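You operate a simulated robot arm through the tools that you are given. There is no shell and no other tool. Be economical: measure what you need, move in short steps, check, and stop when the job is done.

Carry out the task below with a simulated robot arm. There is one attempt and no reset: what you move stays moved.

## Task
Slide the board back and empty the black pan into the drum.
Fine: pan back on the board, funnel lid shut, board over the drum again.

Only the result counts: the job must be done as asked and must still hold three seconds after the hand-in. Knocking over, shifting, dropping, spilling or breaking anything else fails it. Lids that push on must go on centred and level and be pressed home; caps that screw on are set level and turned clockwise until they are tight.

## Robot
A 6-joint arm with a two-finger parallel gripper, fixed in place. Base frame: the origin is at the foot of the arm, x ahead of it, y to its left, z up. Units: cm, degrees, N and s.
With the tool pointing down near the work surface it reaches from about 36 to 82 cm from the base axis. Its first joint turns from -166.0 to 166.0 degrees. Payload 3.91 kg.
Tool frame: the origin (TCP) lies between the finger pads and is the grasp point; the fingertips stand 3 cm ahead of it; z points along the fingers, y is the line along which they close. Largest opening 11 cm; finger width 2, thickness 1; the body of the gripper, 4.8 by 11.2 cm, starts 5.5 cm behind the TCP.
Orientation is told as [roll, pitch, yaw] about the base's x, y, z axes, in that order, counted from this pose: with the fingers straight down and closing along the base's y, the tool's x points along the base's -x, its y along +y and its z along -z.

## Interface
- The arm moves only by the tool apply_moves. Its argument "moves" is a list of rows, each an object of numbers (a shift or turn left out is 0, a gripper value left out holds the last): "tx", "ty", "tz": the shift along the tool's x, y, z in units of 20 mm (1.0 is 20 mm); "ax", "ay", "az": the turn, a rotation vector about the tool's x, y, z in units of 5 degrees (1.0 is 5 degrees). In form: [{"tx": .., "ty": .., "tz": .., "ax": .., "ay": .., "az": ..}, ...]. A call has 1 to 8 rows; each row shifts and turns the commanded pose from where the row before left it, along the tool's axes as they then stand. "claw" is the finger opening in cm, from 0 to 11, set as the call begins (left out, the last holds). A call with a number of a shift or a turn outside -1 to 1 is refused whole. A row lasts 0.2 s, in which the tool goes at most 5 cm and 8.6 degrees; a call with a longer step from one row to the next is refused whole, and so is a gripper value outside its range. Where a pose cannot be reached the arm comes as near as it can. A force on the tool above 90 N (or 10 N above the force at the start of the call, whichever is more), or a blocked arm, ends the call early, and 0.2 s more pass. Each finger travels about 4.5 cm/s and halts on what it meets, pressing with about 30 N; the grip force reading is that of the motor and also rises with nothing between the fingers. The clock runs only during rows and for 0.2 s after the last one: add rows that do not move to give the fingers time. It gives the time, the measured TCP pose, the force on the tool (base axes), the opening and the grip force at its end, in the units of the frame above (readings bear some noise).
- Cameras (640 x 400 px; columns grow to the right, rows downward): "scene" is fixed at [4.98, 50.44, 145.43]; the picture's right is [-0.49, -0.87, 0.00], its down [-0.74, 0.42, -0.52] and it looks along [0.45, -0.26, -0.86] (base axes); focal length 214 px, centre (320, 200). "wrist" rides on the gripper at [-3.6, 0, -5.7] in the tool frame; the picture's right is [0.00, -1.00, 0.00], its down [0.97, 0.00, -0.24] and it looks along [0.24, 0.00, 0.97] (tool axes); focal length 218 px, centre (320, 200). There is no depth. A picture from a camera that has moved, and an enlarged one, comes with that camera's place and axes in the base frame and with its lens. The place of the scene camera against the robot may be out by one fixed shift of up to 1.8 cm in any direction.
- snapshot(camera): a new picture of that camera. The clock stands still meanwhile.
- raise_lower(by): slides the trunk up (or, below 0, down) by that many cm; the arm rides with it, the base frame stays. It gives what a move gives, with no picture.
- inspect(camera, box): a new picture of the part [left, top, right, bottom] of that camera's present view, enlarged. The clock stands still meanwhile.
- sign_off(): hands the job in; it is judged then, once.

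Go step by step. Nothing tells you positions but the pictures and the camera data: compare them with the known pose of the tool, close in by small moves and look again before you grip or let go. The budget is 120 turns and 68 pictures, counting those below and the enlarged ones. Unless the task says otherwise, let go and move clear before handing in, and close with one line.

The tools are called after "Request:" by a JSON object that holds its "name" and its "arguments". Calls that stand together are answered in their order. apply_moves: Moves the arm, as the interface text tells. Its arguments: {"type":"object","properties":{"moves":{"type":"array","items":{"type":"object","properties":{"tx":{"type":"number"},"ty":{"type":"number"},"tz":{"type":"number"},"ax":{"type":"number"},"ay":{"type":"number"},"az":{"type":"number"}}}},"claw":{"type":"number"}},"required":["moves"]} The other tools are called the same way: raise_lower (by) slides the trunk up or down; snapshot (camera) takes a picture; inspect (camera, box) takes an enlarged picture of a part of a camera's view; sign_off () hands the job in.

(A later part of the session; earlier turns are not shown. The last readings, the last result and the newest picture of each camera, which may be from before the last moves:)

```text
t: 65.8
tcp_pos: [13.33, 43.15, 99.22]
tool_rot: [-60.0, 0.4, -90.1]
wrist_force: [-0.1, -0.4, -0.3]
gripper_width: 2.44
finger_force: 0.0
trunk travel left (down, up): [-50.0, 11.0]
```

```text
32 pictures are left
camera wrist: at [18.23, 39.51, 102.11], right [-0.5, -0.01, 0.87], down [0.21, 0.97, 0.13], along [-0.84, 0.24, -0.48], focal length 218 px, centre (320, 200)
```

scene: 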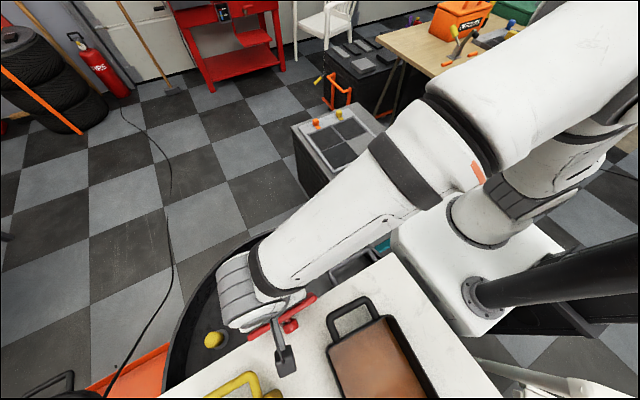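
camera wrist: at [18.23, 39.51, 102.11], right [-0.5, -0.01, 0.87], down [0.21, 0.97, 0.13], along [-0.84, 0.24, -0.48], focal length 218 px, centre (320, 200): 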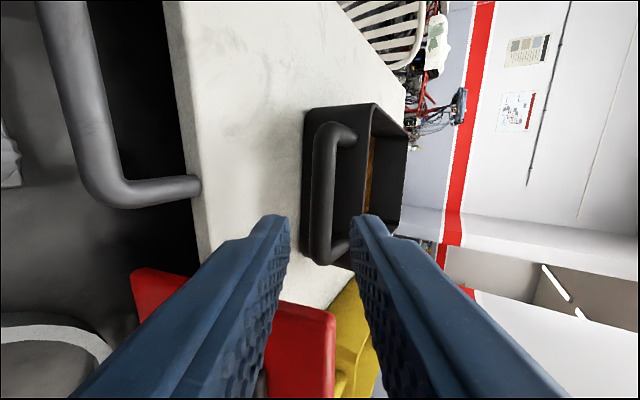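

The bar lies right on the tool axis, about 8.7 cm ahead. I'll shift y slightly and approach 7 cm.

Request:
{"name": "apply_moves", "arguments": {"moves": [{"tz": 0.9, "tx": -0.15}, {"tz": 0.9}, {"tz": 0.7}, {"tz": 0.5}, {"tz": 0.5}]}}

Request:
{"name": "snapshot", "arguments": {"camera": "wrist"}}

Request:
{"name": "inspect", "arguments": {"camera": "scene", "box": [260, 260, 420, 380]}}

```text
t: 67.0
tcp_pos: [7.43, 43.02, 95.81]
tool_rot: [-60.0, 0.5, -90.0]
wrist_force: [-0.1, -0.2, 0.4]
gripper_width: 2.44
finger_force: 0.1
trunk travel left (down, up): [-50.0, 11.0]
```

```text
31 pictures are left
camera wrist: at [12.24, 39.28, 98.64], right [-0.5, -0.01, 0.87], down [0.21, 0.97, 0.13], along [-0.84, 0.24, -0.48], focal length 218 px, centre (320, 200)
```

wrist: 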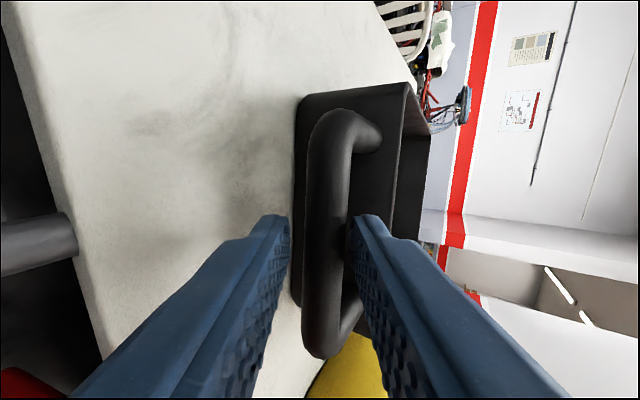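

```text
3.33 times, centred on (340, 320) of scene
camera zoom: at [4.98, 50.44, 145.43], right [-0.49, -0.87, 0.0], down [-0.74, 0.42, -0.52], along [0.45, -0.26, -0.86], focal length 715 px, centre (253, -200)
```

zoom: 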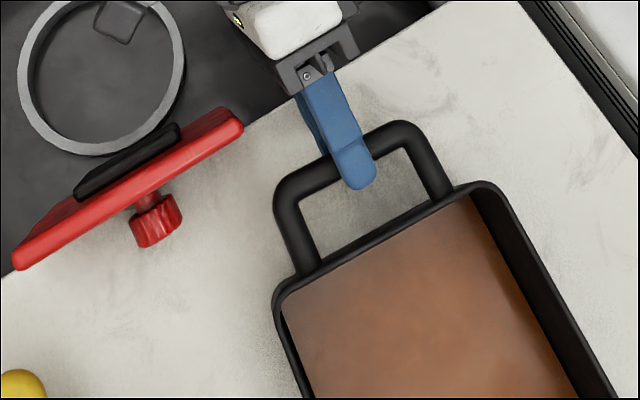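

The fingers straddle the bar centrally. I'll advance about 2 cm more in small steps, watching the force.

Request:
{"name": "apply_moves", "arguments": {"moves": [{"tz": 0.3}, {"tz": 0.3}, {"tz": 0.2}, {"tz": 0.2}]}}

Request:
{"name": "snapshot", "arguments": {"camera": "wrist"}}

Request:
{"name": "inspect", "arguments": {"camera": "scene", "box": [300, 270, 400, 345]}}

```text
t: 68.0
tcp_pos: [5.64, 42.95, 94.82]
tool_rot: [-59.9, 0.4, -90.1]
wrist_force: [0.2, -0.1, 0.2]
gripper_width: 2.44
finger_force: 0.1
trunk travel left (down, up): [-50.0, 11.0]
```

```text
29 pictures are left
camera wrist: at [10.53, 39.26, 97.65], right [-0.5, -0.01, 0.87], down [0.21, 0.97, 0.13], along [-0.84, 0.24, -0.48], focal length 218 px, centre (320, 200)
```

wrist: 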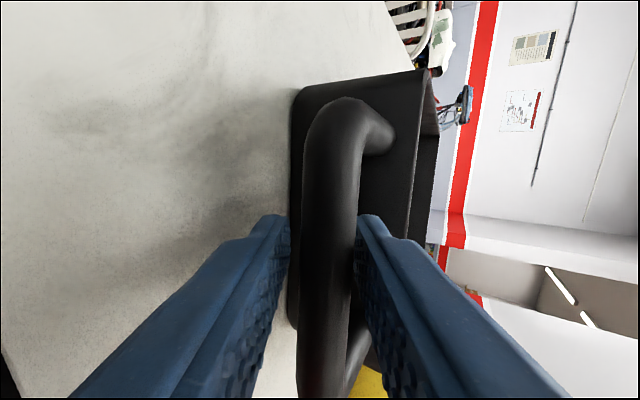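

```text
5.33 times, centred on (350, 308) of scene
camera zoom: at [4.98, 50.44, 145.43], right [-0.49, -0.87, 0.0], down [-0.74, 0.42, -0.52], along [0.45, -0.26, -0.86], focal length 1144 px, centre (160, -373)
```

zoom: 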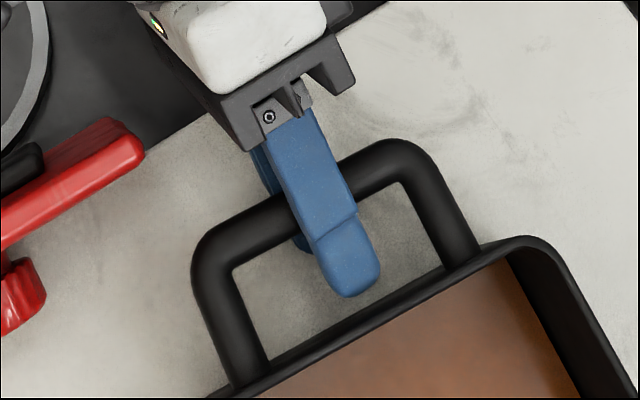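

The tip is almost at the wall. I'll advance in tiny steps until a light contact.

Request:
{"name": "apply_moves", "arguments": {"moves": [{"tz": 0.1}, {"tz": 0.1}, {"tz": 0.1}, {"tz": 0.1}]}}

```text
t: 69.0
tcp_pos: [4.92, 42.99, 94.31]
tool_rot: [-60.0, 0.4, -90.0]
wrist_force: [2.5, -0.5, 2.1]
gripper_width: 2.43
finger_force: 0.0
trunk travel left (down, up): [-50.0, 11.0]
```

Light contact felt. Closing on the bar.

Request:
{"name": "apply_moves", "arguments": {"moves": [{}, {}, {}, {}], "claw": 0.5}}

Request:
{"name": "apply_moves", "arguments": {"moves": [{"ty": -0.087, "tz": -0.05}, {"ty": -0.087, "tz": -0.05}, {}, {}]}}

```text
t: 70.0
tcp_pos: [4.95, 43.0, 94.43]
tool_rot: [-60.1, 0.5, -90.1]
wrist_force: [-0.5, 0.5, 9.1]
gripper_width: 1.62
finger_force: 29.7
trunk travel left (down, up): [-50.0, 11.0]
```

```text
t: 71.0
tcp_pos: [4.95, 42.96, 94.74]
tool_rot: [-59.9, 0.5, -90.0]
wrist_force: [-1.1, -1.1, 0.0]
gripper_width: 1.55
finger_force: 29.9
trunk travel left (down, up): [-50.0, 11.0]
```

Request:
{"name": "apply_moves", "arguments": {"moves": [{"ty": -0.087, "tz": -0.05}, {"ty": -0.087, "tz": -0.05}, {"ty": -0.087, "tz": -0.05}, {}, {}]}}

Request:
{"name": "inspect", "arguments": {"camera": "wrist", "box": [220, 30, 480, 300]}}

```text
t: 72.2
tcp_pos: [4.84, 42.98, 95.38]
tool_rot: [-60.0, 0.4, -90.2]
wrist_force: [-1.2, 0.7, -1.9]
gripper_width: 1.55
finger_force: 29.6
trunk travel left (down, up): [-50.0, 11.0]
```

```text
1.48 times, centred on (350, 165) of wrist
camera zoom: at [9.82, 39.26, 98.21], right [-0.5, -0.01, 0.87], down [0.21, 0.97, 0.13], along [-0.84, 0.24, -0.48], focal length 323 px, centre (276, 252)
```

zoom: 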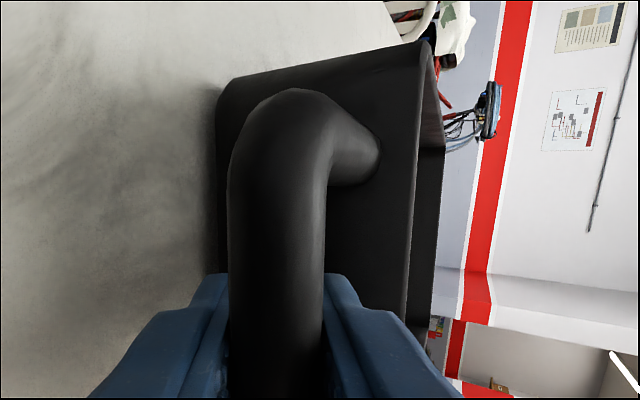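

Request:
{"name": "apply_moves", "arguments": {"moves": [{"ty": -0.13, "tz": -0.075}, {"ty": -0.13, "tz": -0.075}, {"ty": -0.13, "tz": -0.075}, {}, {}]}}

Request:
{"name": "inspect", "arguments": {"camera": "scene", "box": [260, 240, 440, 400]}}

```text
t: 73.4
tcp_pos: [4.93, 43.04, 96.21]
tool_rot: [-60.0, 0.4, -90.1]
wrist_force: [-1.5, 0.2, -2.1]
gripper_width: 1.53
finger_force: 29.9
trunk travel left (down, up): [-50.0, 11.0]
```

```text
2.50 times, centred on (350, 320) of scene
camera zoom: at [4.98, 50.44, 145.43], right [-0.49, -0.87, 0.0], down [-0.74, 0.42, -0.52], along [0.45, -0.26, -0.86], focal length 536 px, centre (245, -100)
```

zoom: 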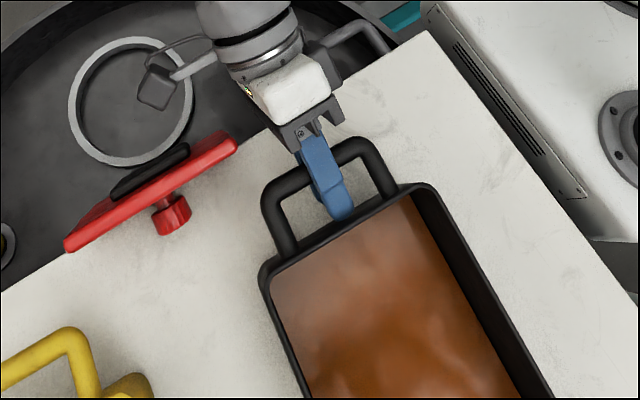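

Request:
{"name": "snapshot", "arguments": {"camera": "wrist"}}

```text
25 pictures are left
camera wrist: at [9.8, 39.27, 99.08], right [-0.5, -0.01, 0.87], down [0.21, 0.97, 0.13], along [-0.84, 0.24, -0.48], focal length 218 px, centre (320, 200)
```

wrist: 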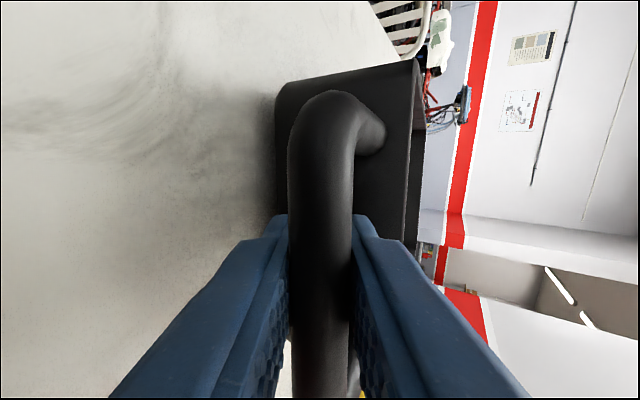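

The measured load is light (≈2 N at the handle), so bar friction may suffice. I'll test by pitching the gripper up 10° and checking in the wrist view whether the pan follows the gripper.

Request:
{"name": "apply_moves", "arguments": {"moves": [{"ax": 0.7}, {"ax": 0.7}, {"ax": 0.6}, {}, {}], "claw": 0}}

Request:
{"name": "snapshot", "arguments": {"camera": "wrist"}}

```text
t: 74.6
tcp_pos: [4.98, 42.99, 96.31]
tool_rot: [-70.1, 0.4, -90.1]
wrist_force: [0.9, -0.5, -2.4]
gripper_width: 1.52
finger_force: 30.3
trunk travel left (down, up): [-50.0, 11.0]
```

```text
24 pictures are left
camera wrist: at [10.22, 39.26, 98.19], right [-0.34, -0.01, 0.94], down [0.23, 0.97, 0.09], along [-0.91, 0.24, -0.33], focal length 218 px, centre (320, 200)
```

wrist: 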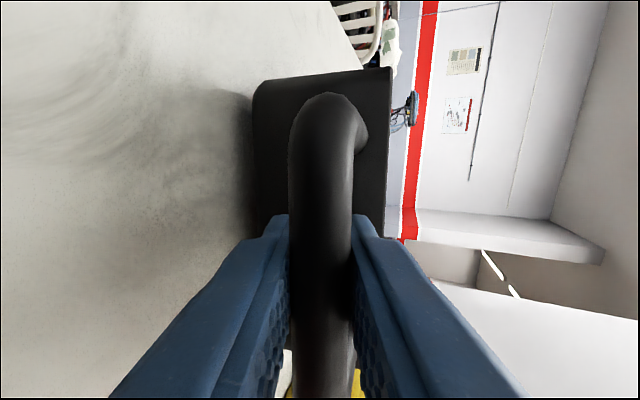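

The pan pivots freely about the bar, so friction won't hold it. Plan: drag the pan forward (and slightly to -y, away from the lid) until its handle overhangs the board edge. Then I can regrip steeper and deeper, with the inner finger wedged low on the pan's front wall. First I'll un-pitch and set the pan down.

Request:
{"name": "apply_moves", "arguments": {"moves": [{"ax": -0.8}, {"ax": -0.8}, {"ax": -0.8}, {"ax": -0.6, "ty": 0.15, "tz": 0.1}, {"ty": 0.16, "tz": 0.11}, {"ty": 0.16, "tz": 0.11}, {"ty": 0.14, "tz": 0.1}, {}]}}

```text
t: 76.4
tcp_pos: [4.88, 42.94, 94.95]
tool_rot: [-54.9, 0.5, -90.1]
wrist_force: [2.0, 0.9, 5.5]
gripper_width: 1.57
finger_force: 30.0
trunk travel left (down, up): [-50.0, 11.0]
```

Pan seated. Dragging it toward +x with a slight -y component.

Request:
{"name": "apply_moves", "arguments": {"moves": [{"ty": 0.08, "tz": -0.12, "tx": -0.05}, {"ty": 0.143, "tz": -0.205, "tx": -0.12}, {"ty": 0.143, "tz": -0.205, "tx": -0.12}, {"ty": 0.143, "tz": -0.205, "tx": -0.12}, {"ty": 0.143, "tz": -0.205, "tx": -0.12}, {"ty": 0.143, "tz": -0.205, "tx": -0.12}, {"ty": 0.143, "tz": -0.205, "tx": -0.12}, {"ty": 0.08, "tz": -0.12, "tx": -0.05}]}}

Request:
{"name": "inspect", "arguments": {"camera": "scene", "box": [220, 220, 420, 400]}}

```text
t: 78.2
tcp_pos: [8.48, 41.31, 94.8]
tool_rot: [-55.1, 0.4, -90.1]
wrist_force: [-2.4, -0.5, 3.9]
gripper_width: 1.54
finger_force: 30.0
trunk travel left (down, up): [-50.0, 11.0]
```

```text
2.22 times, centred on (320, 310) of scene
camera zoom: at [4.98, 50.44, 145.43], right [-0.49, -0.87, 0.0], down [-0.74, 0.42, -0.52], along [0.45, -0.26, -0.86], focal length 477 px, centre (320, -44)
```

zoom: 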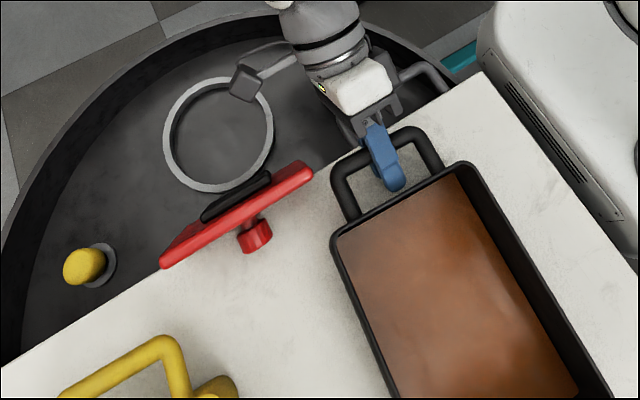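

The pan follows well. Another stretch the same way.

Request:
{"name": "apply_moves", "arguments": {"moves": [{"ty": 0.08, "tz": -0.12, "tx": -0.08}, {"ty": 0.143, "tz": -0.205, "tx": -0.14}, {"ty": 0.143, "tz": -0.205, "tx": -0.14}, {"ty": 0.143, "tz": -0.205, "tx": -0.14}, {"ty": 0.143, "tz": -0.205, "tx": -0.14}, {"ty": 0.143, "tz": -0.205, "tx": -0.1}, {"ty": 0.143, "tz": -0.205}, {"ty": 0.15, "tz": -0.2}]}}

Request:
{"name": "inspect", "arguments": {"camera": "scene", "box": [220, 220, 420, 400]}}

```text
t: 80.0
tcp_pos: [12.25, 39.75, 94.76]
tool_rot: [-55.0, 0.3, -90.0]
wrist_force: [-2.5, -0.8, 5.6]
gripper_width: 1.54
finger_force: 29.5
trunk travel left (down, up): [-50.0, 11.0]
```

```text
2.22 times, centred on (320, 310) of scene
camera zoom: at [4.98, 50.44, 145.43], right [-0.49, -0.87, 0.0], down [-0.74, 0.42, -0.52], along [0.45, -0.26, -0.86], focal length 477 px, centre (320, -44)
```

zoom: 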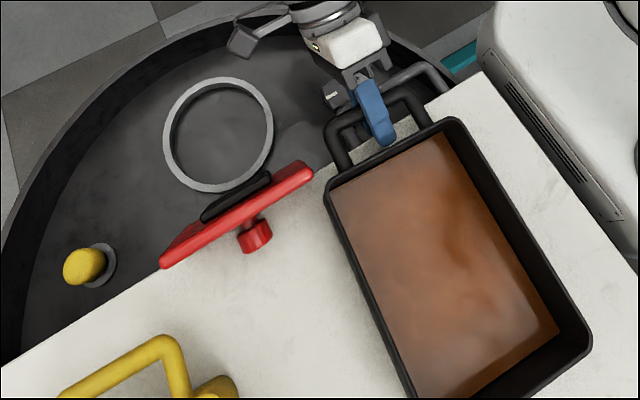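

The handle now overhangs the edge. One more small pull, then I'll release and back out along the tool axis.

Request:
{"name": "apply_moves", "arguments": {"moves": [{"ty": 0.11, "tz": -0.16, "tx": -0.15}, {"ty": 0.11, "tz": -0.16, "tx": -0.15}, {}]}}

Request:
{"name": "apply_moves", "arguments": {"moves": [{}, {}, {"tz": -0.7}, {"tz": -1}, {"tz": -1}, {"tz": -1}, {"tz": -1}], "claw": 2.6}}

Request:
{"name": "apply_moves", "arguments": {"moves": [{"ax": -1}, {"ax": -1}, {"ax": -1}, {"ax": -1}, {"ax": -1}]}}

Request:
{"name": "snapshot", "arguments": {"camera": "wrist"}}

```text
t: 80.8
tcp_pos: [13.07, 39.26, 94.7]
tool_rot: [-55.0, 0.4, -90.1]
wrist_force: [-1.0, 3.4, 6.1]
gripper_width: 1.56
finger_force: 30.0
trunk travel left (down, up): [-50.0, 11.0]
```

```text
t: 82.4
tcp_pos: [20.89, 39.12, 100.15]
tool_rot: [-55.1, 0.4, -90.1]
wrist_force: [-0.5, 0.8, -1.0]
gripper_width: 2.59
finger_force: 0.2
trunk travel left (down, up): [-50.0, 11.0]
```

```text
t: 83.6
tcp_pos: [20.88, 39.08, 100.2]
tool_rot: [-29.8, 0.5, -90.1]
wrist_force: [-0.7, -0.7, 0.6]
gripper_width: 2.59
finger_force: 0.1
trunk travel left (down, up): [-50.0, 11.0]
```

```text
21 pictures are left
camera wrist: at [23.58, 35.44, 105.07], right [-0.87, 0.0, 0.5], down [0.12, 0.97, 0.22], along [-0.48, 0.25, -0.84], focal length 218 px, centre (320, 200)
```

wrist: 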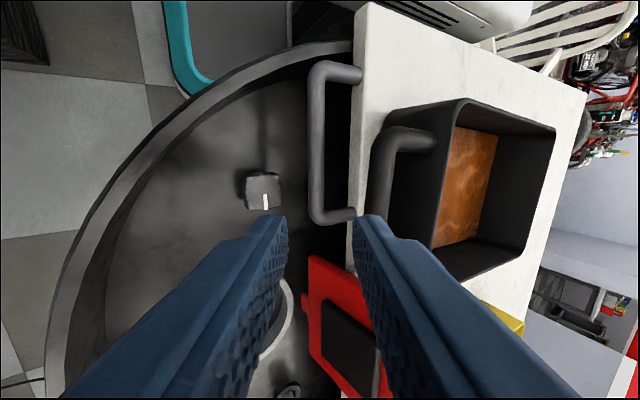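

The handle overhangs the edge with clear space below. I'll set the pitch to 25°, line up above the bar and check.

Request:
{"name": "apply_moves", "arguments": {"moves": [{"ax": -1}, {"ty": -0.8, "tz": 0.2}, {"ty": -0.8, "tz": 0.2}, {"ty": -0.6, "tz": 0.2}, {"tz": 0.8}, {}], "claw": 2.6}}

Request:
{"name": "snapshot", "arguments": {"camera": "wrist"}}

```text
t: 85.0
tcp_pos: [15.63, 39.23, 99.36]
tool_rot: [-25.1, 0.4, -90.2]
wrist_force: [0.4, 0.1, 0.2]
gripper_width: 2.61
finger_force: 0.1
trunk travel left (down, up): [-50.0, 11.0]
```

```text
20 pictures are left
camera wrist: at [17.95, 35.51, 104.61], right [-0.91, 0.0, 0.42], down [0.1, 0.97, 0.23], along [-0.41, 0.25, -0.88], focal length 218 px, centre (320, 200)
```

wrist: 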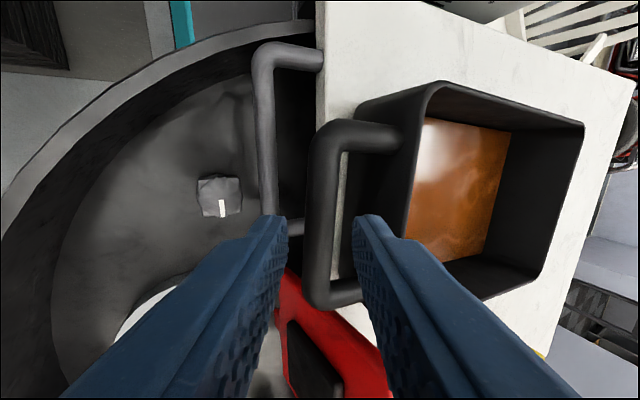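

Alignment is good: bar centred between the fingers, 4.7 cm ahead. I'll shift 0.4 cm to -y to clear the grey handle's leg, and insert 7 cm.

Request:
{"name": "apply_moves", "arguments": {"moves": [{"tx": -0.2, "tz": 0.6}, {"tz": 0.6}, {"tz": 0.6}, {"tz": 0.6}, {"tz": 0.4}, {"tz": 0.3}, {"tz": 0.3}, {"tz": 0.15}]}}

Request:
{"name": "inspect", "arguments": {"camera": "scene", "box": [270, 220, 390, 310]}}

```text
t: 86.8
tcp_pos: [12.77, 38.83, 93.0]
tool_rot: [-24.9, 0.5, -90.1]
wrist_force: [2.2, 0.3, 2.1]
gripper_width: 2.56
finger_force: 0.0
trunk travel left (down, up): [-50.0, 11.0]
```

```text
4.44 times, centred on (330, 265) of scene
camera zoom: at [4.98, 50.44, 145.43], right [-0.49, -0.87, 0.0], down [-0.74, 0.42, -0.52], along [0.45, -0.26, -0.86], focal length 953 px, centre (276, -89)
```

zoom: 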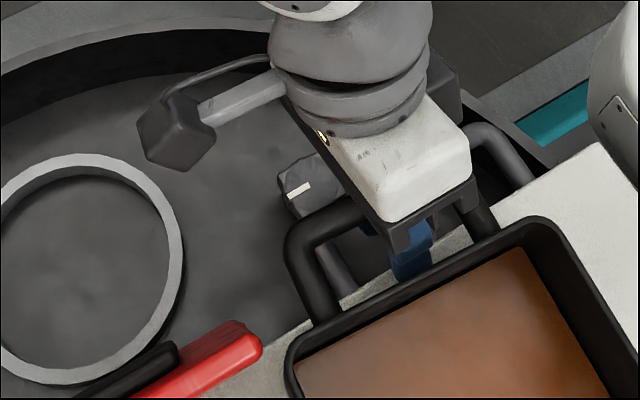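

Fingers are inserted with light contact. Closing on the bar.

Request:
{"name": "apply_moves", "arguments": {"moves": [{}, {}, {}, {}], "claw": 0}}

```text
t: 87.8
tcp_pos: [12.52, 38.84, 92.99]
tool_rot: [-25.1, 0.4, -90.2]
wrist_force: [-4.5, 0.9, 6.1]
gripper_width: 1.64
finger_force: 30.1
trunk travel left (down, up): [-50.0, 11.0]
```

Now rotating about the bar to bring the inner fingertip against the pan's wall.

Request:
{"name": "apply_moves", "arguments": {"moves": [{"ax": 0.4, "ty": -0.044}, {"ax": 0.4, "ty": -0.044}, {"ax": 0.4, "ty": -0.044}, {"ax": 0.4, "ty": -0.044}, {}]}}

Request:
{"name": "snapshot", "arguments": {"camera": "wrist"}}

```text
t: 89.0
tcp_pos: [12.39, 38.88, 93.11]
tool_rot: [-33.1, 0.5, -90.1]
wrist_force: [-0.1, 0.3, -3.6]
gripper_width: 1.55
finger_force: 30.3
trunk travel left (down, up): [-50.0, 11.0]
```

```text
18 pictures are left
camera wrist: at [15.38, 35.17, 97.92], right [-0.84, 0.0, 0.54], down [0.13, 0.97, 0.21], along [-0.53, 0.25, -0.81], focal length 218 px, centre (320, 200)
```

wrist: 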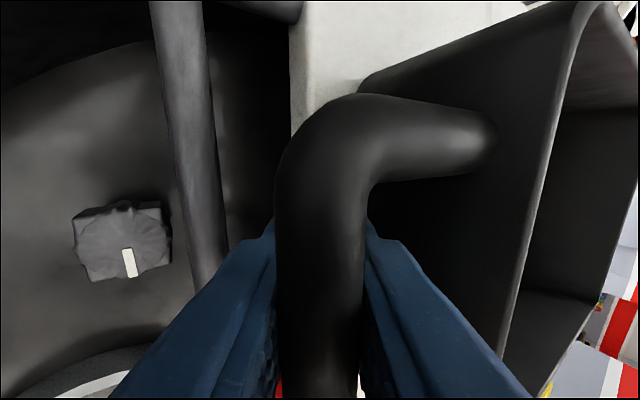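

Now lift 1 cm and compare the pan's attitude relative to the gripper.

Request:
{"name": "apply_moves", "arguments": {"moves": [{"ty": -0.09, "tz": -0.14}, {"ty": -0.09, "tz": -0.14}, {"ty": -0.09, "tz": -0.14}, {}, {}]}}

Request:
{"name": "snapshot", "arguments": {"camera": "wrist"}}

```text
t: 90.2
tcp_pos: [12.31, 38.75, 94.24]
tool_rot: [-33.0, 0.3, -90.1]
wrist_force: [-0.1, -0.5, -3.7]
gripper_width: 1.55
finger_force: 31.0
trunk travel left (down, up): [-50.0, 11.0]
```

```text
17 pictures are left
camera wrist: at [15.35, 35.14, 98.94], right [-0.84, 0.0, 0.54], down [0.13, 0.97, 0.21], along [-0.53, 0.25, -0.81], focal length 218 px, centre (320, 200)
```

wrist: 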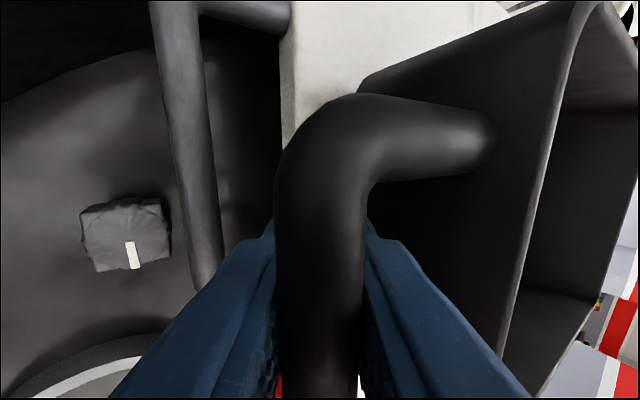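

The pan is held rigidly in the wedge (weight ≈3.7 N, no relative rotation). I'll check that it's level from the scene camera.

Request:
{"name": "inspect", "arguments": {"camera": "scene", "box": [280, 240, 480, 400]}}

```text
2.50 times, centred on (380, 320) of scene
camera zoom: at [4.98, 50.44, 145.43], right [-0.49, -0.87, 0.0], down [-0.74, 0.42, -0.52], along [0.45, -0.26, -0.86], focal length 536 px, centre (170, -100)
```

zoom: 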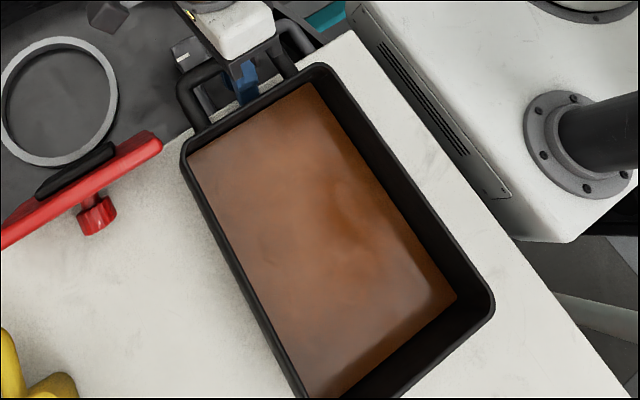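

The pan is level within about 1–2°. Next I'll lift it about 10 cm straight up, gently.

Request:
{"name": "apply_moves", "arguments": {"moves": [{"ty": -0.15, "tz": -0.22}, {"ty": -0.27, "tz": -0.42}, {"ty": -0.327, "tz": -0.503}, {"ty": -0.327, "tz": -0.503}, {"ty": -0.327, "tz": -0.503}, {"ty": -0.327, "tz": -0.503}, {"ty": -0.27, "tz": -0.42}, {"ty": -0.15, "tz": -0.22}]}}

Request:
{"name": "snapshot", "arguments": {"camera": "scene"}}

```text
t: 92.0
tcp_pos: [12.34, 38.75, 102.02]
tool_rot: [-33.0, 0.4, -90.1]
wrist_force: [0.1, -0.3, -3.4]
gripper_width: 1.54
finger_force: 29.3
trunk travel left (down, up): [-50.0, 11.0]
```

```text
15 pictures are left
```

scene: 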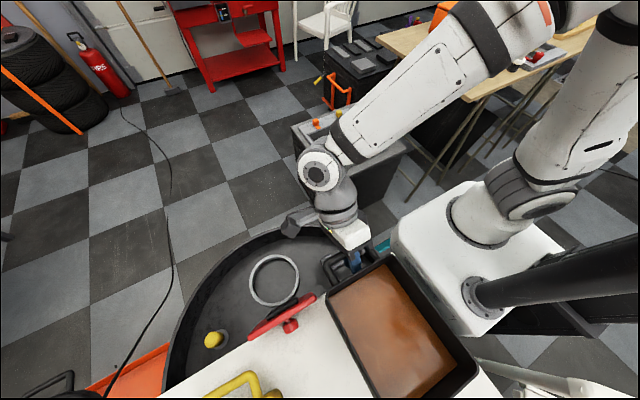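

Held well. Raising a bit more while moving toward +x.

Request:
{"name": "apply_moves", "arguments": {"moves": [{"ty": 0.115, "tz": -0.374}, {"ty": 0.367, "tz": -0.538}, {"ty": 0.618, "tz": -0.7}, {"ty": 0.618, "tz": -0.7}, {"ty": 0.618, "tz": -0.7}, {"ty": 0.618, "tz": -0.7}, {"ty": 0.618, "tz": -0.7}, {"ty": 0.367, "tz": -0.538}]}}

Request:
{"name": "apply_moves", "arguments": {"moves": [{"ty": 0.503, "tz": -0.328}, {"ty": 0.7, "tz": -0.45}, {"ty": 0.754, "tz": -0.49}, {"ty": 0.754, "tz": -0.49}, {"ty": 0.754, "tz": -0.49}, {"ty": 0.7, "tz": -0.45}, {"ty": 0.503, "tz": -0.328}, {"ty": 0.25, "tz": -0.164}]}}

Request:
{"name": "apply_moves", "arguments": {"moves": [{"ay": 0.2, "az": 0.31}, {"ay": 0.35, "az": 0.54}, {"ay": 0.437, "az": 0.67}, {"ay": 0.437, "az": 0.67}, {"ay": 0.437, "az": 0.67}, {"ay": 0.437, "az": 0.67}, {"ay": 0.437, "az": 0.67}, {"ay": 0.35, "az": 0.54}]}}

Request:
{"name": "snapshot", "arguments": {"camera": "scene"}}

```text
t: 93.8
tcp_pos: [24.32, 38.68, 106.05]
tool_rot: [-33.0, 0.4, -90.0]
wrist_force: [0.1, -0.7, -3.6]
gripper_width: 1.56
finger_force: 30.5
trunk travel left (down, up): [-50.0, 11.0]
```

```text
t: 95.6
tcp_pos: [36.1, 38.71, 105.99]
tool_rot: [-33.0, 0.4, -90.0]
wrist_force: [-0.1, 0.6, -4.0]
gripper_width: 1.54
finger_force: 30.0
trunk travel left (down, up): [-50.0, 11.0]
```

```text
t: 97.4
tcp_pos: [35.98, 38.75, 106.1]
tool_rot: [-33.3, 0.5, -118.4]
wrist_force: [-0.3, 0.2, -3.5]
gripper_width: 1.54
finger_force: 30.1
trunk travel left (down, up): [-50.0, 11.0]
```

```text
14 pictures are left
```

scene: 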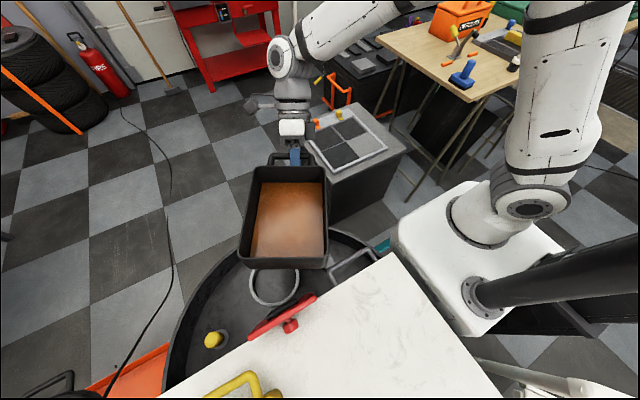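

The pan now points at the opening; its far lip is near (16, 50). I'll shift so the lip is over the opening, then descend about 11 cm.

Request:
{"name": "apply_moves", "arguments": {"moves": [{"tx": 0.25, "ty": 0.12, "tz": -0.08}, {"tx": 0.55, "ty": 0.25, "tz": -0.16}, {"tx": 0.65, "ty": 0.28, "tz": -0.18}, {"tx": 0.65, "ty": 0.28, "tz": -0.18}, {"tx": 0.65, "ty": 0.28, "tz": -0.18}, {"tx": 0.5, "ty": 0.2, "tz": -0.13}, {"tx": 0.25, "ty": 0.1, "tz": -0.07}]}}

Request:
{"name": "apply_moves", "arguments": {"moves": [{"ty": 0.2, "tz": 0.3}, {"ty": 0.375, "tz": 0.576}, {"ty": 0.375, "tz": 0.576}, {"ty": 0.375, "tz": 0.576}, {"ty": 0.375, "tz": 0.576}, {"ty": 0.375, "tz": 0.576}, {"ty": 0.375, "tz": 0.576}, {"ty": 0.25, "tz": 0.38}]}}

Request:
{"name": "snapshot", "arguments": {"camera": "scene"}}

```text
t: 99.0
tcp_pos: [42.67, 43.09, 105.99]
tool_rot: [-33.2, 0.3, -118.3]
wrist_force: [-0.1, 0.6, -4.1]
gripper_width: 1.56
finger_force: 30.3
trunk travel left (down, up): [-50.0, 11.0]
```

```text
t: 100.8
tcp_pos: [42.48, 43.28, 96.11]
tool_rot: [-33.3, 0.4, -118.3]
wrist_force: [-0.1, 0.6, -4.4]
gripper_width: 1.55
finger_force: 29.9
trunk travel left (down, up): [-50.0, 11.0]
```

```text
13 pictures are left
```

scene: 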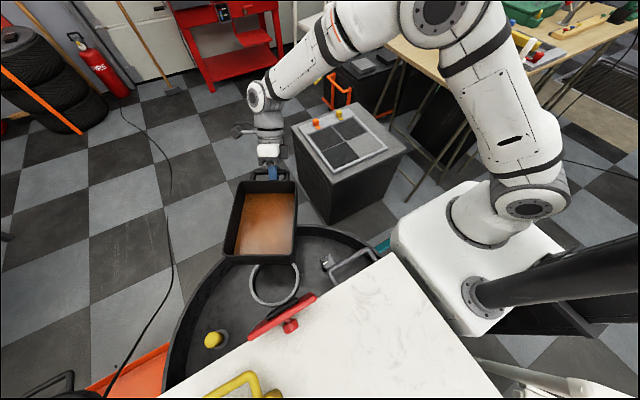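

The far lip is over the opening, but it is wider than the hole, so I'll pour over the far +y corner: shift sideways so that corner is over the hole, and lower 2 cm.

Request:
{"name": "apply_moves", "arguments": {"moves": [{"tx": -0.3, "ty": 0.05, "tz": 0.08}, {"tx": -0.6, "ty": 0.1, "tz": 0.15}, {"tx": -0.7, "ty": 0.1, "tz": 0.15}, {"tx": -0.7, "ty": 0.1, "tz": 0.15}, {"tx": -0.7, "ty": 0.1, "tz": 0.15}, {"tx": -0.6, "ty": 0.1, "tz": 0.15}, {"tx": -0.35}]}}

Request:
{"name": "apply_moves", "arguments": {"moves": [{"ax": -0.4, "ay": -0.503, "az": 0.328, "tx": -0.086, "ty": -0.285, "tz": -0.53}, {"ax": -0.4, "ay": -0.503, "az": 0.328, "tx": -0.086, "ty": -0.285, "tz": -0.53}, {"ax": -0.4, "ay": -0.503, "az": 0.328, "tx": -0.086, "ty": -0.285, "tz": -0.53}]}}

Request:
{"name": "inspect", "arguments": {"camera": "scene", "box": [190, 140, 390, 340]}}

```text
t: 102.4
tcp_pos: [38.82, 36.25, 94.13]
tool_rot: [-33.2, 0.4, -118.4]
wrist_force: [1.0, -0.7, -4.0]
gripper_width: 1.56
finger_force: 29.6
trunk travel left (down, up): [-50.0, 11.0]
```

```text
t: 103.2
tcp_pos: [38.82, 35.87, 97.9]
tool_rot: [-27.1, -8.6, -118.8]
wrist_force: [-0.4, 0.0, -3.2]
gripper_width: 1.55
finger_force: 30.1
trunk travel left (down, up): [-50.0, 11.0]
```

```text
2.00 times, centred on (290, 240) of scene
camera zoom: at [4.98, 50.44, 145.43], right [-0.49, -0.87, 0.0], down [-0.74, 0.42, -0.52], along [0.45, -0.26, -0.86], focal length 429 px, centre (380, 120)
```

zoom: 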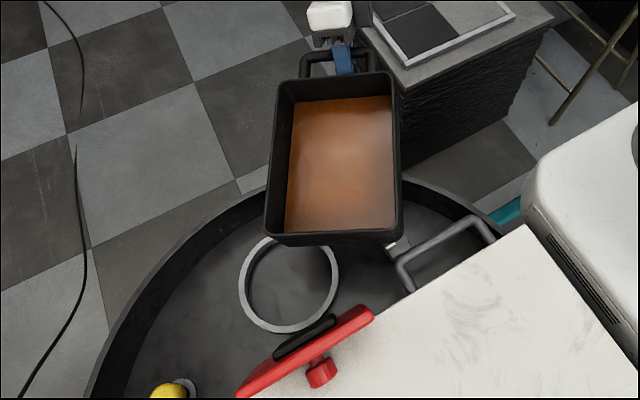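

The pouring corner sits at about (22.8, 54.5), over the opening. Continuing the combined tilt, lowering slightly.

Request:
{"name": "apply_moves", "arguments": {"moves": [{"ax": -0.4, "ay": -0.503, "az": 0.328, "tx": -0.086, "ty": -0.185, "tz": -0.36}, {"ax": -0.4, "ay": -0.503, "az": 0.328, "tx": -0.086, "ty": -0.185, "tz": -0.36}, {"ax": -0.4, "ay": -0.503, "az": 0.328, "tx": -0.086, "ty": -0.185, "tz": -0.36}, {"ax": -0.4, "ay": -0.503, "az": 0.328, "tx": -0.086, "ty": -0.185, "tz": -0.36}, {"ax": -0.4, "ay": -0.503, "az": 0.328, "tx": -0.086, "ty": -0.185, "tz": -0.36}]}}

Request:
{"name": "apply_moves", "arguments": {"moves": [{"ax": -0.8, "ty": -0.371, "tz": -0.728}, {"ax": -0.8, "ty": -0.371, "tz": -0.728}, {"ax": -0.8, "ty": -0.371, "tz": -0.728}, {"ax": -0.8, "ty": -0.371, "tz": -0.728}]}}

Request:
{"name": "inspect", "arguments": {"camera": "scene", "box": [190, 140, 390, 340]}}

```text
t: 104.4
tcp_pos: [38.67, 36.34, 101.93]
tool_rot: [-16.2, -23.3, -121.9]
wrist_force: [0.4, 0.5, -4.1]
gripper_width: 1.56
finger_force: 30.6
trunk travel left (down, up): [-50.0, 11.0]
```

```text
t: 105.4
tcp_pos: [39.3, 38.68, 107.77]
tool_rot: [-0.7, -23.3, -121.3]
wrist_force: [0.2, -1.1, -3.8]
gripper_width: 1.56
finger_force: 29.8
out of reach, approached as far as the arm can: row 4
trunk travel left (down, up): [-50.0, 11.0]
```

```text
2.00 times, centred on (290, 240) of scene
camera zoom: at [4.98, 50.44, 145.43], right [-0.49, -0.87, 0.0], down [-0.74, 0.42, -0.52], along [0.45, -0.26, -0.86], focal length 429 px, centre (380, 120)
```

zoom: 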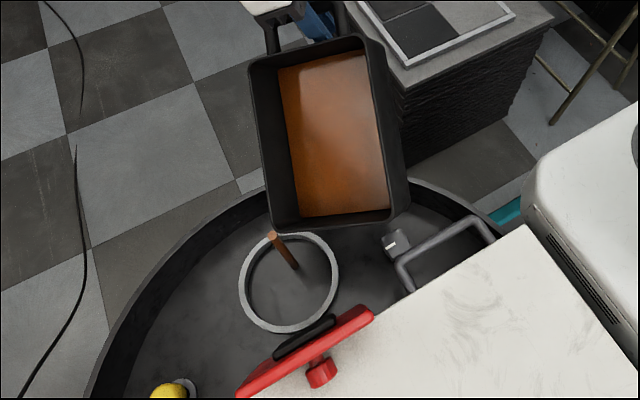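

Oil is streaming into the opening. I'll hold a second, then tilt further.

Request:
{"name": "apply_moves", "arguments": {"moves": [{}, {}, {}, {}, {}, {}]}}

Request:
{"name": "apply_moves", "arguments": {"moves": [{"ax": -0.6, "ty": -0.27, "tz": -0.54}, {"ax": -0.6, "ty": -0.27, "tz": -0.54}, {"ax": -0.6, "ty": -0.27, "tz": -0.54}]}}

Request:
{"name": "inspect", "arguments": {"camera": "scene", "box": [190, 140, 390, 340]}}

```text
t: 106.8
tcp_pos: [39.29, 38.71, 107.68]
tool_rot: [-0.6, -23.4, -121.2]
wrist_force: [0.2, -0.1, -4.0]
gripper_width: 1.55
finger_force: 30.7
trunk travel left (down, up): [-50.0, 11.0]
```

```text
t: 107.6
tcp_pos: [42.03, 38.6, 111.44]
tool_rot: [8.2, -23.4, -121.0]
wrist_force: [-0.3, 1.1, -4.1]
gripper_width: 1.58
finger_force: 29.4
out of reach, approached as far as the arm can: row 1, 2, 3
trunk travel left (down, up): [-50.0, 11.0]
```

```text
2.00 times, centred on (290, 240) of scene
camera zoom: at [4.98, 50.44, 145.43], right [-0.49, -0.87, 0.0], down [-0.74, 0.42, -0.52], along [0.45, -0.26, -0.86], focal length 429 px, centre (380, 120)
```

zoom: 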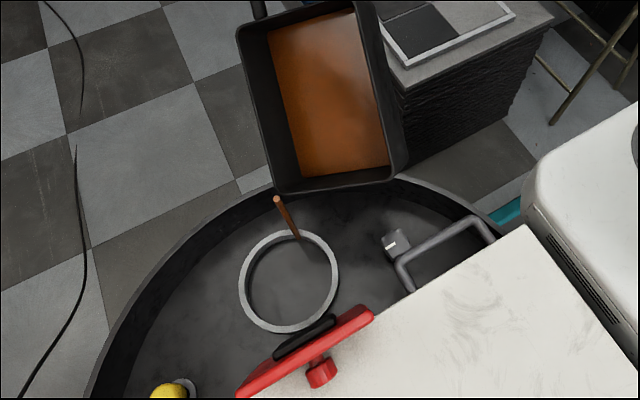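

The arm hit a limit and drifted about 3 cm toward +x, so the stream is now near the edge of the opening. I'll undo that step right away.

Request:
{"name": "apply_moves", "arguments": {"moves": [{"ax": 0.6, "tx": 0.046, "ty": -0.49, "tz": 0.6}, {"ax": 0.6, "tx": 0.046, "ty": -0.49, "tz": 0.6}, {"ax": 0.6, "tx": 0.046, "ty": -0.49, "tz": 0.6}]}}

```text
t: 108.4
tcp_pos: [39.59, 38.88, 107.79]
tool_rot: [-0.7, -23.4, -121.6]
wrist_force: [0.7, 0.3, -4.2]
gripper_width: 1.55
finger_force: 30.1
out of reach, approached as far as the arm can: row 1
trunk travel left (down, up): [-50.0, 11.0]
```

Back in place. I'll yaw the pan 15° counter-clockwise about the pouring corner to free the wrist, then continue tilting.

Request:
{"name": "apply_moves", "arguments": {"moves": [{"ax": -0.397, "ay": -0.011, "az": -0.918, "tx": 0.9, "ty": 0.158, "tz": -0.39}, {"ax": -0.397, "ay": -0.011, "az": -0.918, "tx": 0.9, "ty": 0.158, "tz": -0.39}, {"ax": -0.397, "ay": -0.011, "az": -0.918, "tx": 0.9, "ty": 0.158, "tz": -0.39}]}}

Request:
{"name": "apply_moves", "arguments": {"moves": [{"ax": -0.6, "ty": -0.27, "tz": -0.54}, {"ax": -0.6, "ty": -0.27, "tz": -0.54}]}}

Request:
{"name": "inspect", "arguments": {"camera": "scene", "box": [190, 140, 390, 340]}}

```text
t: 109.2
tcp_pos: [43.1, 43.47, 107.75]
tool_rot: [-0.3, -23.4, -106.7]
wrist_force: [-0.1, 0.1, -4.4]
gripper_width: 1.55
finger_force: 29.7
trunk travel left (down, up): [-50.0, 11.0]
```

```text
t: 109.8
tcp_pos: [42.21, 44.65, 109.9]
tool_rot: [5.8, -23.3, -106.8]
wrist_force: [-0.5, 1.2, -3.6]
gripper_width: 1.55
finger_force: 30.3
trunk travel left (down, up): [-50.0, 11.0]
```

```text
2.00 times, centred on (290, 240) of scene
camera zoom: at [4.98, 50.44, 145.43], right [-0.49, -0.87, 0.0], down [-0.74, 0.42, -0.52], along [0.45, -0.26, -0.86], focal length 429 px, centre (380, 120)
```

zoom: 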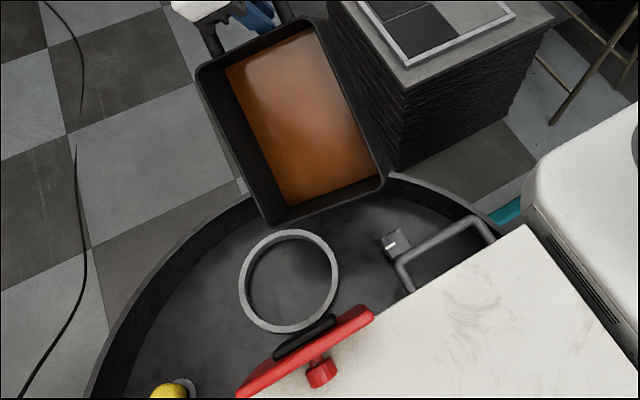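

The arm is free now and the corner is still over the opening. Continuing to tilt.

Request:
{"name": "apply_moves", "arguments": {"moves": [{"ax": -0.6, "tx": 0.2, "ty": -0.27, "tz": -0.54}, {"ax": -0.6, "tx": 0.2, "ty": -0.27, "tz": -0.54}, {"ax": -0.6, "ty": -0.27, "tz": -0.54}, {"ax": -0.6, "ty": -0.27, "tz": -0.54}, {"ax": -0.6, "ty": -0.27, "tz": -0.54}, {}, {}]}}

Request:
{"name": "inspect", "arguments": {"camera": "scene", "box": [190, 140, 390, 340]}}

```text
t: 111.4
tcp_pos: [39.29, 48.29, 113.78]
tool_rot: [20.8, -23.4, -106.9]
wrist_force: [0.3, 0.3, -4.3]
gripper_width: 1.55
finger_force: 29.9
trunk travel left (down, up): [-50.0, 11.0]
```

```text
2.00 times, centred on (290, 240) of scene
camera zoom: at [4.98, 50.44, 145.43], right [-0.49, -0.87, 0.0], down [-0.74, 0.42, -0.52], along [0.45, -0.26, -0.86], focal length 429 px, centre (380, 120)
```

zoom: 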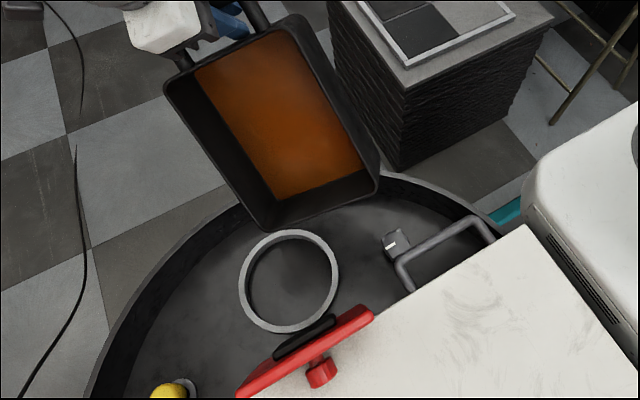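

No stream now; the remaining layer looks thin. I'll tilt on toward vertical to drain it fully.

Request:
{"name": "apply_moves", "arguments": {"moves": [{"ax": -0.7, "ty": -0.32, "tz": -0.63}, {"ax": -0.7, "ty": -0.32, "tz": -0.63}, {"ax": -0.7, "ty": -0.32, "tz": -0.63}, {"ax": -0.7, "ty": -0.32, "tz": -0.63}, {"ax": -0.7, "ty": -0.32, "tz": -0.63}, {"ax": -0.7, "ty": -0.32, "tz": -0.63}, {}]}}

Request:
{"name": "inspect", "arguments": {"camera": "scene", "box": [190, 140, 390, 340]}}

```text
t: 113.0
tcp_pos: [34.23, 52.84, 119.25]
tool_rot: [41.6, -23.6, -106.8]
wrist_force: [-0.7, 0.8, -3.6]
gripper_width: 1.55
finger_force: 30.2
out of reach, approached as far as the arm can: row 5, 6
trunk travel left (down, up): [-50.0, 11.0]
```

```text
2.00 times, centred on (290, 240) of scene
camera zoom: at [4.98, 50.44, 145.43], right [-0.49, -0.87, 0.0], down [-0.74, 0.42, -0.52], along [0.45, -0.26, -0.86], focal length 429 px, centre (380, 120)
```

zoom: 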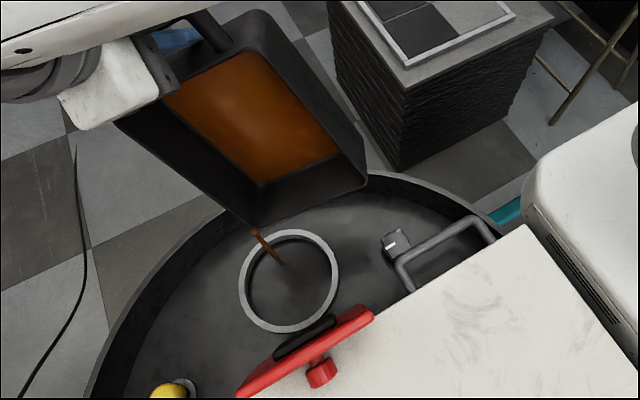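

The stream is again falling inside the opening. I'll hold to let it drain, then tilt a little further.

Request:
{"name": "apply_moves", "arguments": {"moves": [{}, {}, {}, {}, {}, {}, {}, {}]}}

Request:
{"name": "apply_moves", "arguments": {"moves": [{"ax": -0.5, "ty": -0.23, "tz": -0.45}, {"ax": -0.5, "ty": -0.23, "tz": -0.45}, {"ax": -0.5, "ty": -0.23, "tz": -0.45}, {"ax": -0.5, "ty": -0.23, "tz": -0.45}]}}

```text
t: 114.8
tcp_pos: [34.33, 52.9, 119.33]
tool_rot: [41.5, -23.6, -106.8]
wrist_force: [-0.3, -0.7, -4.0]
gripper_width: 1.54
finger_force: 30.2
trunk travel left (down, up): [-50.0, 11.0]
```

```text
t: 115.8
tcp_pos: [31.75, 55.58, 121.75]
tool_rot: [51.7, -23.6, -106.6]
wrist_force: [-0.1, 0.7, -3.4]
gripper_width: 1.58
finger_force: 30.4
out of reach, approached as far as the arm can: row 1, 2, 3, 4
trunk travel left (down, up): [-50.0, 11.0]
```

Request:
{"name": "apply_moves", "arguments": {"moves": [{"ax": -0.5, "ty": -0.23, "tz": -0.45}, {"ax": -0.5, "ty": -0.23, "tz": -0.45}, {"ax": -0.5, "ty": -0.23, "tz": -0.45}, {}, {}, {}, {}]}}

Request:
{"name": "inspect", "arguments": {"camera": "scene", "box": [190, 140, 390, 340]}}

```text
t: 117.4
tcp_pos: [29.33, 57.39, 122.96]
tool_rot: [59.3, -23.7, -106.8]
wrist_force: [-0.5, 0.5, -4.2]
gripper_width: 1.54
finger_force: 30.7
out of reach, approached as far as the arm can: row 1, 2, 3
trunk travel left (down, up): [-50.0, 11.0]
```

```text
2.00 times, centred on (290, 240) of scene
camera zoom: at [4.98, 50.44, 145.43], right [-0.49, -0.87, 0.0], down [-0.74, 0.42, -0.52], along [0.45, -0.26, -0.86], focal length 429 px, centre (380, 120)
```

zoom: 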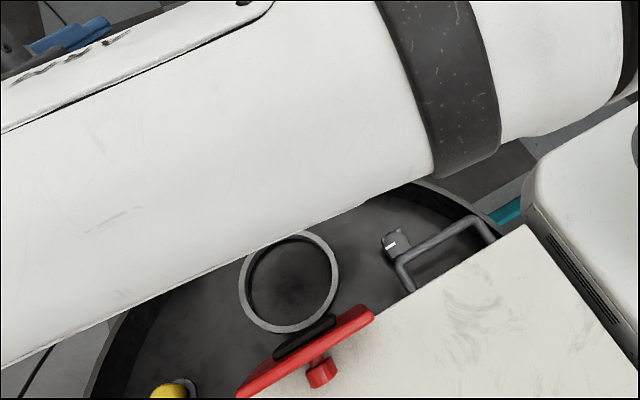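

The arm blocks the view, but no stream is visible over the opening and the tray is clean. I'll hold a bit longer, then reverse the tilt.

Request:
{"name": "apply_moves", "arguments": {"moves": [{}, {}, {}, {}, {}, {}, {}]}}

Request:
{"name": "apply_moves", "arguments": {"moves": [{"ax": 0.8, "ty": 0.32, "tz": 0.752}, {"ax": 0.8, "ty": 0.32, "tz": 0.752}, {"ax": 0.8, "ty": 0.32, "tz": 0.752}, {"ax": 0.8, "ty": 0.32, "tz": 0.752}, {"ax": 0.8, "ty": 0.32, "tz": 0.752}, {"ax": 0.8, "ty": 0.32, "tz": 0.752}, {}]}}

Request:
{"name": "inspect", "arguments": {"camera": "scene", "box": [190, 140, 390, 340]}}

```text
t: 119.0
tcp_pos: [29.34, 57.48, 122.95]
tool_rot: [59.2, -23.8, -106.7]
wrist_force: [0.2, 1.0, -2.8]
gripper_width: 1.59
finger_force: 30.4
trunk travel left (down, up): [-50.0, 11.0]
```

```text
t: 120.6
tcp_pos: [37.84, 53.57, 120.31]
tool_rot: [35.2, -23.4, -106.9]
wrist_force: [0.3, 0.1, -4.0]
gripper_width: 1.56
finger_force: 29.4
trunk travel left (down, up): [-50.0, 11.0]
```

```text
2.00 times, centred on (290, 240) of scene
camera zoom: at [4.98, 50.44, 145.43], right [-0.49, -0.87, 0.0], down [-0.74, 0.42, -0.52], along [0.45, -0.26, -0.86], focal length 429 px, centre (380, 120)
```

zoom: 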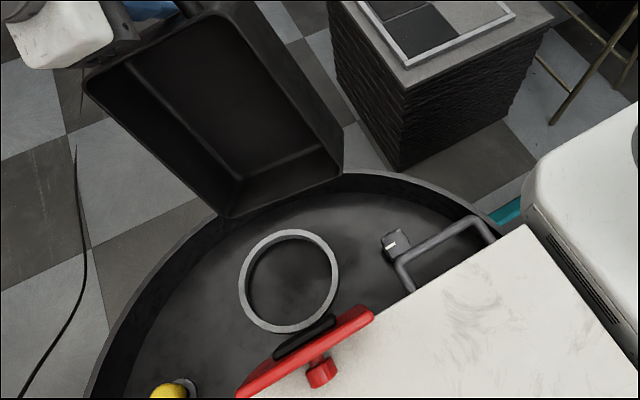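

The pan is empty and nothing was spilled. I'll reverse the tilt to level, with the empty pan still in the wedge.

Request:
{"name": "apply_moves", "arguments": {"moves": [{"ax": 0.9, "ty": 0.356, "tz": 0.847}, {"ax": 0.9, "ty": 0.356, "tz": 0.847}, {"ax": 0.9, "ty": 0.356, "tz": 0.847}, {"ax": 0.9, "ty": 0.356, "tz": 0.847}, {"ax": 0.9, "ty": 0.356, "tz": 0.847}, {"ax": 0.9, "ty": 0.356, "tz": 0.847}, {"ax": 0.9, "ty": 0.356, "tz": 0.847}, {"ax": 0.9, "ty": 0.356, "tz": 0.847}]}}

```text
t: 122.4
tcp_pos: [45.92, 46.66, 110.31]
tool_rot: [-0.9, -23.4, -106.9]
wrist_force: [-0.8, -0.8, -3.3]
gripper_width: 1.58
finger_force: 30.1
trunk travel left (down, up): [-50.0, 11.0]
```

Now undoing the roll, the extra yaw and the remaining pitch, in place at height.

Request:
{"name": "apply_moves", "arguments": {"moves": [{"ay": 0.936}, {"ay": 0.936}, {"ay": 0.936}, {"ay": 0.936}, {"ay": 0.936}, {"ax": 0.9}, {"ax": 0.9}, {"ax": 0.9}]}}

```text
t: 124.2
tcp_pos: [45.89, 46.7, 110.43]
tool_rot: [-14.1, 0.0, -107.2]
wrist_force: [-0.4, 0.5, -4.5]
gripper_width: 1.61
finger_force: 30.4
trunk travel left (down, up): [-50.0, 11.0]
```

Request:
{"name": "apply_moves", "arguments": {"moves": [{"ax": 0.945}, {"ax": 0.945}, {"ax": 0.945}, {"ax": 0.945}, {"ay": -0.47, "az": -0.72}, {"ay": -0.47, "az": -0.72}, {"ay": -0.47, "az": -0.72}, {"ay": -0.47, "az": -0.72}]}}

```text
t: 126.0
tcp_pos: [45.97, 46.75, 110.41]
tool_rot: [-33.1, 0.0, -89.9]
wrist_force: [-0.4, 0.4, -3.4]
gripper_width: 1.59
finger_force: 29.9
trunk travel left (down, up): [-50.0, 11.0]
```

Request:
{"name": "apply_moves", "arguments": {"moves": [{"ty": -0.875, "tz": 0.57, "tx": -0.247}, {"ty": -0.875, "tz": 0.57, "tx": -0.247}, {"ty": -0.875, "tz": 0.57, "tx": -0.247}, {"ty": -0.875, "tz": 0.57, "tx": -0.247}, {"ty": -0.875, "tz": 0.57, "tx": -0.247}, {"ty": -0.875, "tz": 0.57, "tx": -0.247}, {"ty": -0.875, "tz": 0.57, "tx": -0.247}, {"ty": -0.875, "tz": 0.57, "tx": -0.247}]}}

Request:
{"name": "apply_moves", "arguments": {"moves": [{"ty": -0.875, "tz": 0.57, "tx": -0.247}, {"ty": -0.875, "tz": 0.57, "tx": -0.247}, {"ty": -0.875, "tz": 0.57, "tx": -0.247}, {"ty": -0.875, "tz": 0.57, "tx": -0.247}, {"ty": -0.875, "tz": 0.57, "tx": -0.247}, {"ty": -0.875, "tz": 0.57, "tx": -0.247}, {"ty": -0.875, "tz": 0.57, "tx": -0.247}, {"ty": -0.8, "tz": 0.53, "tx": -0.2}]}}

```text
t: 127.8
tcp_pos: [29.06, 42.71, 110.48]
tool_rot: [-33.0, 0.1, -89.9]
wrist_force: [0.2, 0.4, -3.4]
gripper_width: 1.54
finger_force: 30.1
trunk travel left (down, up): [-50.0, 11.0]
```

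```text
t: 129.6
tcp_pos: [12.56, 38.99, 110.32]
tool_rot: [-33.0, -0.1, -90.0]
wrist_force: [-0.8, -0.4, -3.3]
gripper_width: 1.55
finger_force: 30.7
trunk travel left (down, up): [-50.0, 11.0]
```

Above the placement spot. Descending, then slowing for touchdown.

Request:
{"name": "apply_moves", "arguments": {"moves": [{"ty": 0.546, "tz": 0.838}, {"ty": 0.546, "tz": 0.838}, {"ty": 0.546, "tz": 0.838}, {"ty": 0.546, "tz": 0.838}, {"ty": 0.546, "tz": 0.838}, {"ty": 0.546, "tz": 0.838}, {"ty": 0.546, "tz": 0.838}]}}

Request:
{"name": "inspect", "arguments": {"camera": "scene", "box": [220, 220, 420, 400]}}

```text
t: 131.2
tcp_pos: [12.6, 39.03, 96.27]
tool_rot: [-33.1, 0.0, -89.8]
wrist_force: [-0.6, -0.4, -4.1]
gripper_width: 1.56
finger_force: 30.1
trunk travel left (down, up): [-50.0, 11.0]
```

```text
2.22 times, centred on (320, 310) of scene
camera zoom: at [4.98, 50.44, 145.43], right [-0.49, -0.87, 0.0], down [-0.74, 0.42, -0.52], along [0.45, -0.26, -0.86], focal length 477 px, centre (320, -44)
```

zoom: 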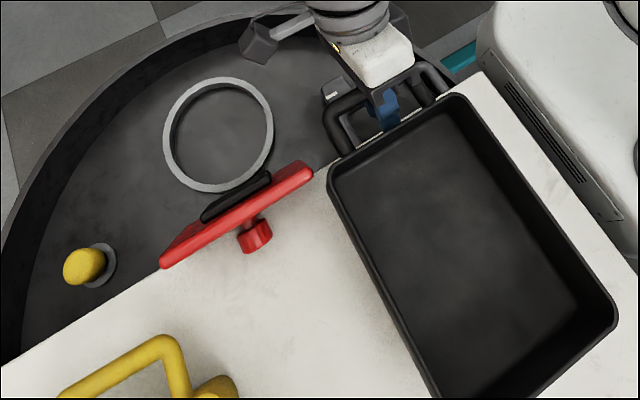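

Looks right. Final gentle descent.

Request:
{"name": "apply_moves", "arguments": {"moves": [{"ty": 0.165, "tz": 0.25}, {"ty": 0.165, "tz": 0.25}, {"ty": 0.165, "tz": 0.25}, {"ty": 0.137, "tz": 0.21}, {"ty": 0.1, "tz": 0.15}, {"ty": 0.05, "tz": 0.08}, {}]}}

```text
t: 132.8
tcp_pos: [12.54, 38.89, 93.64]
tool_rot: [-33.1, -0.1, -90.0]
wrist_force: [0.1, -0.4, -4.4]
gripper_width: 1.58
finger_force: 29.7
trunk travel left (down, up): [-50.0, 11.0]
```

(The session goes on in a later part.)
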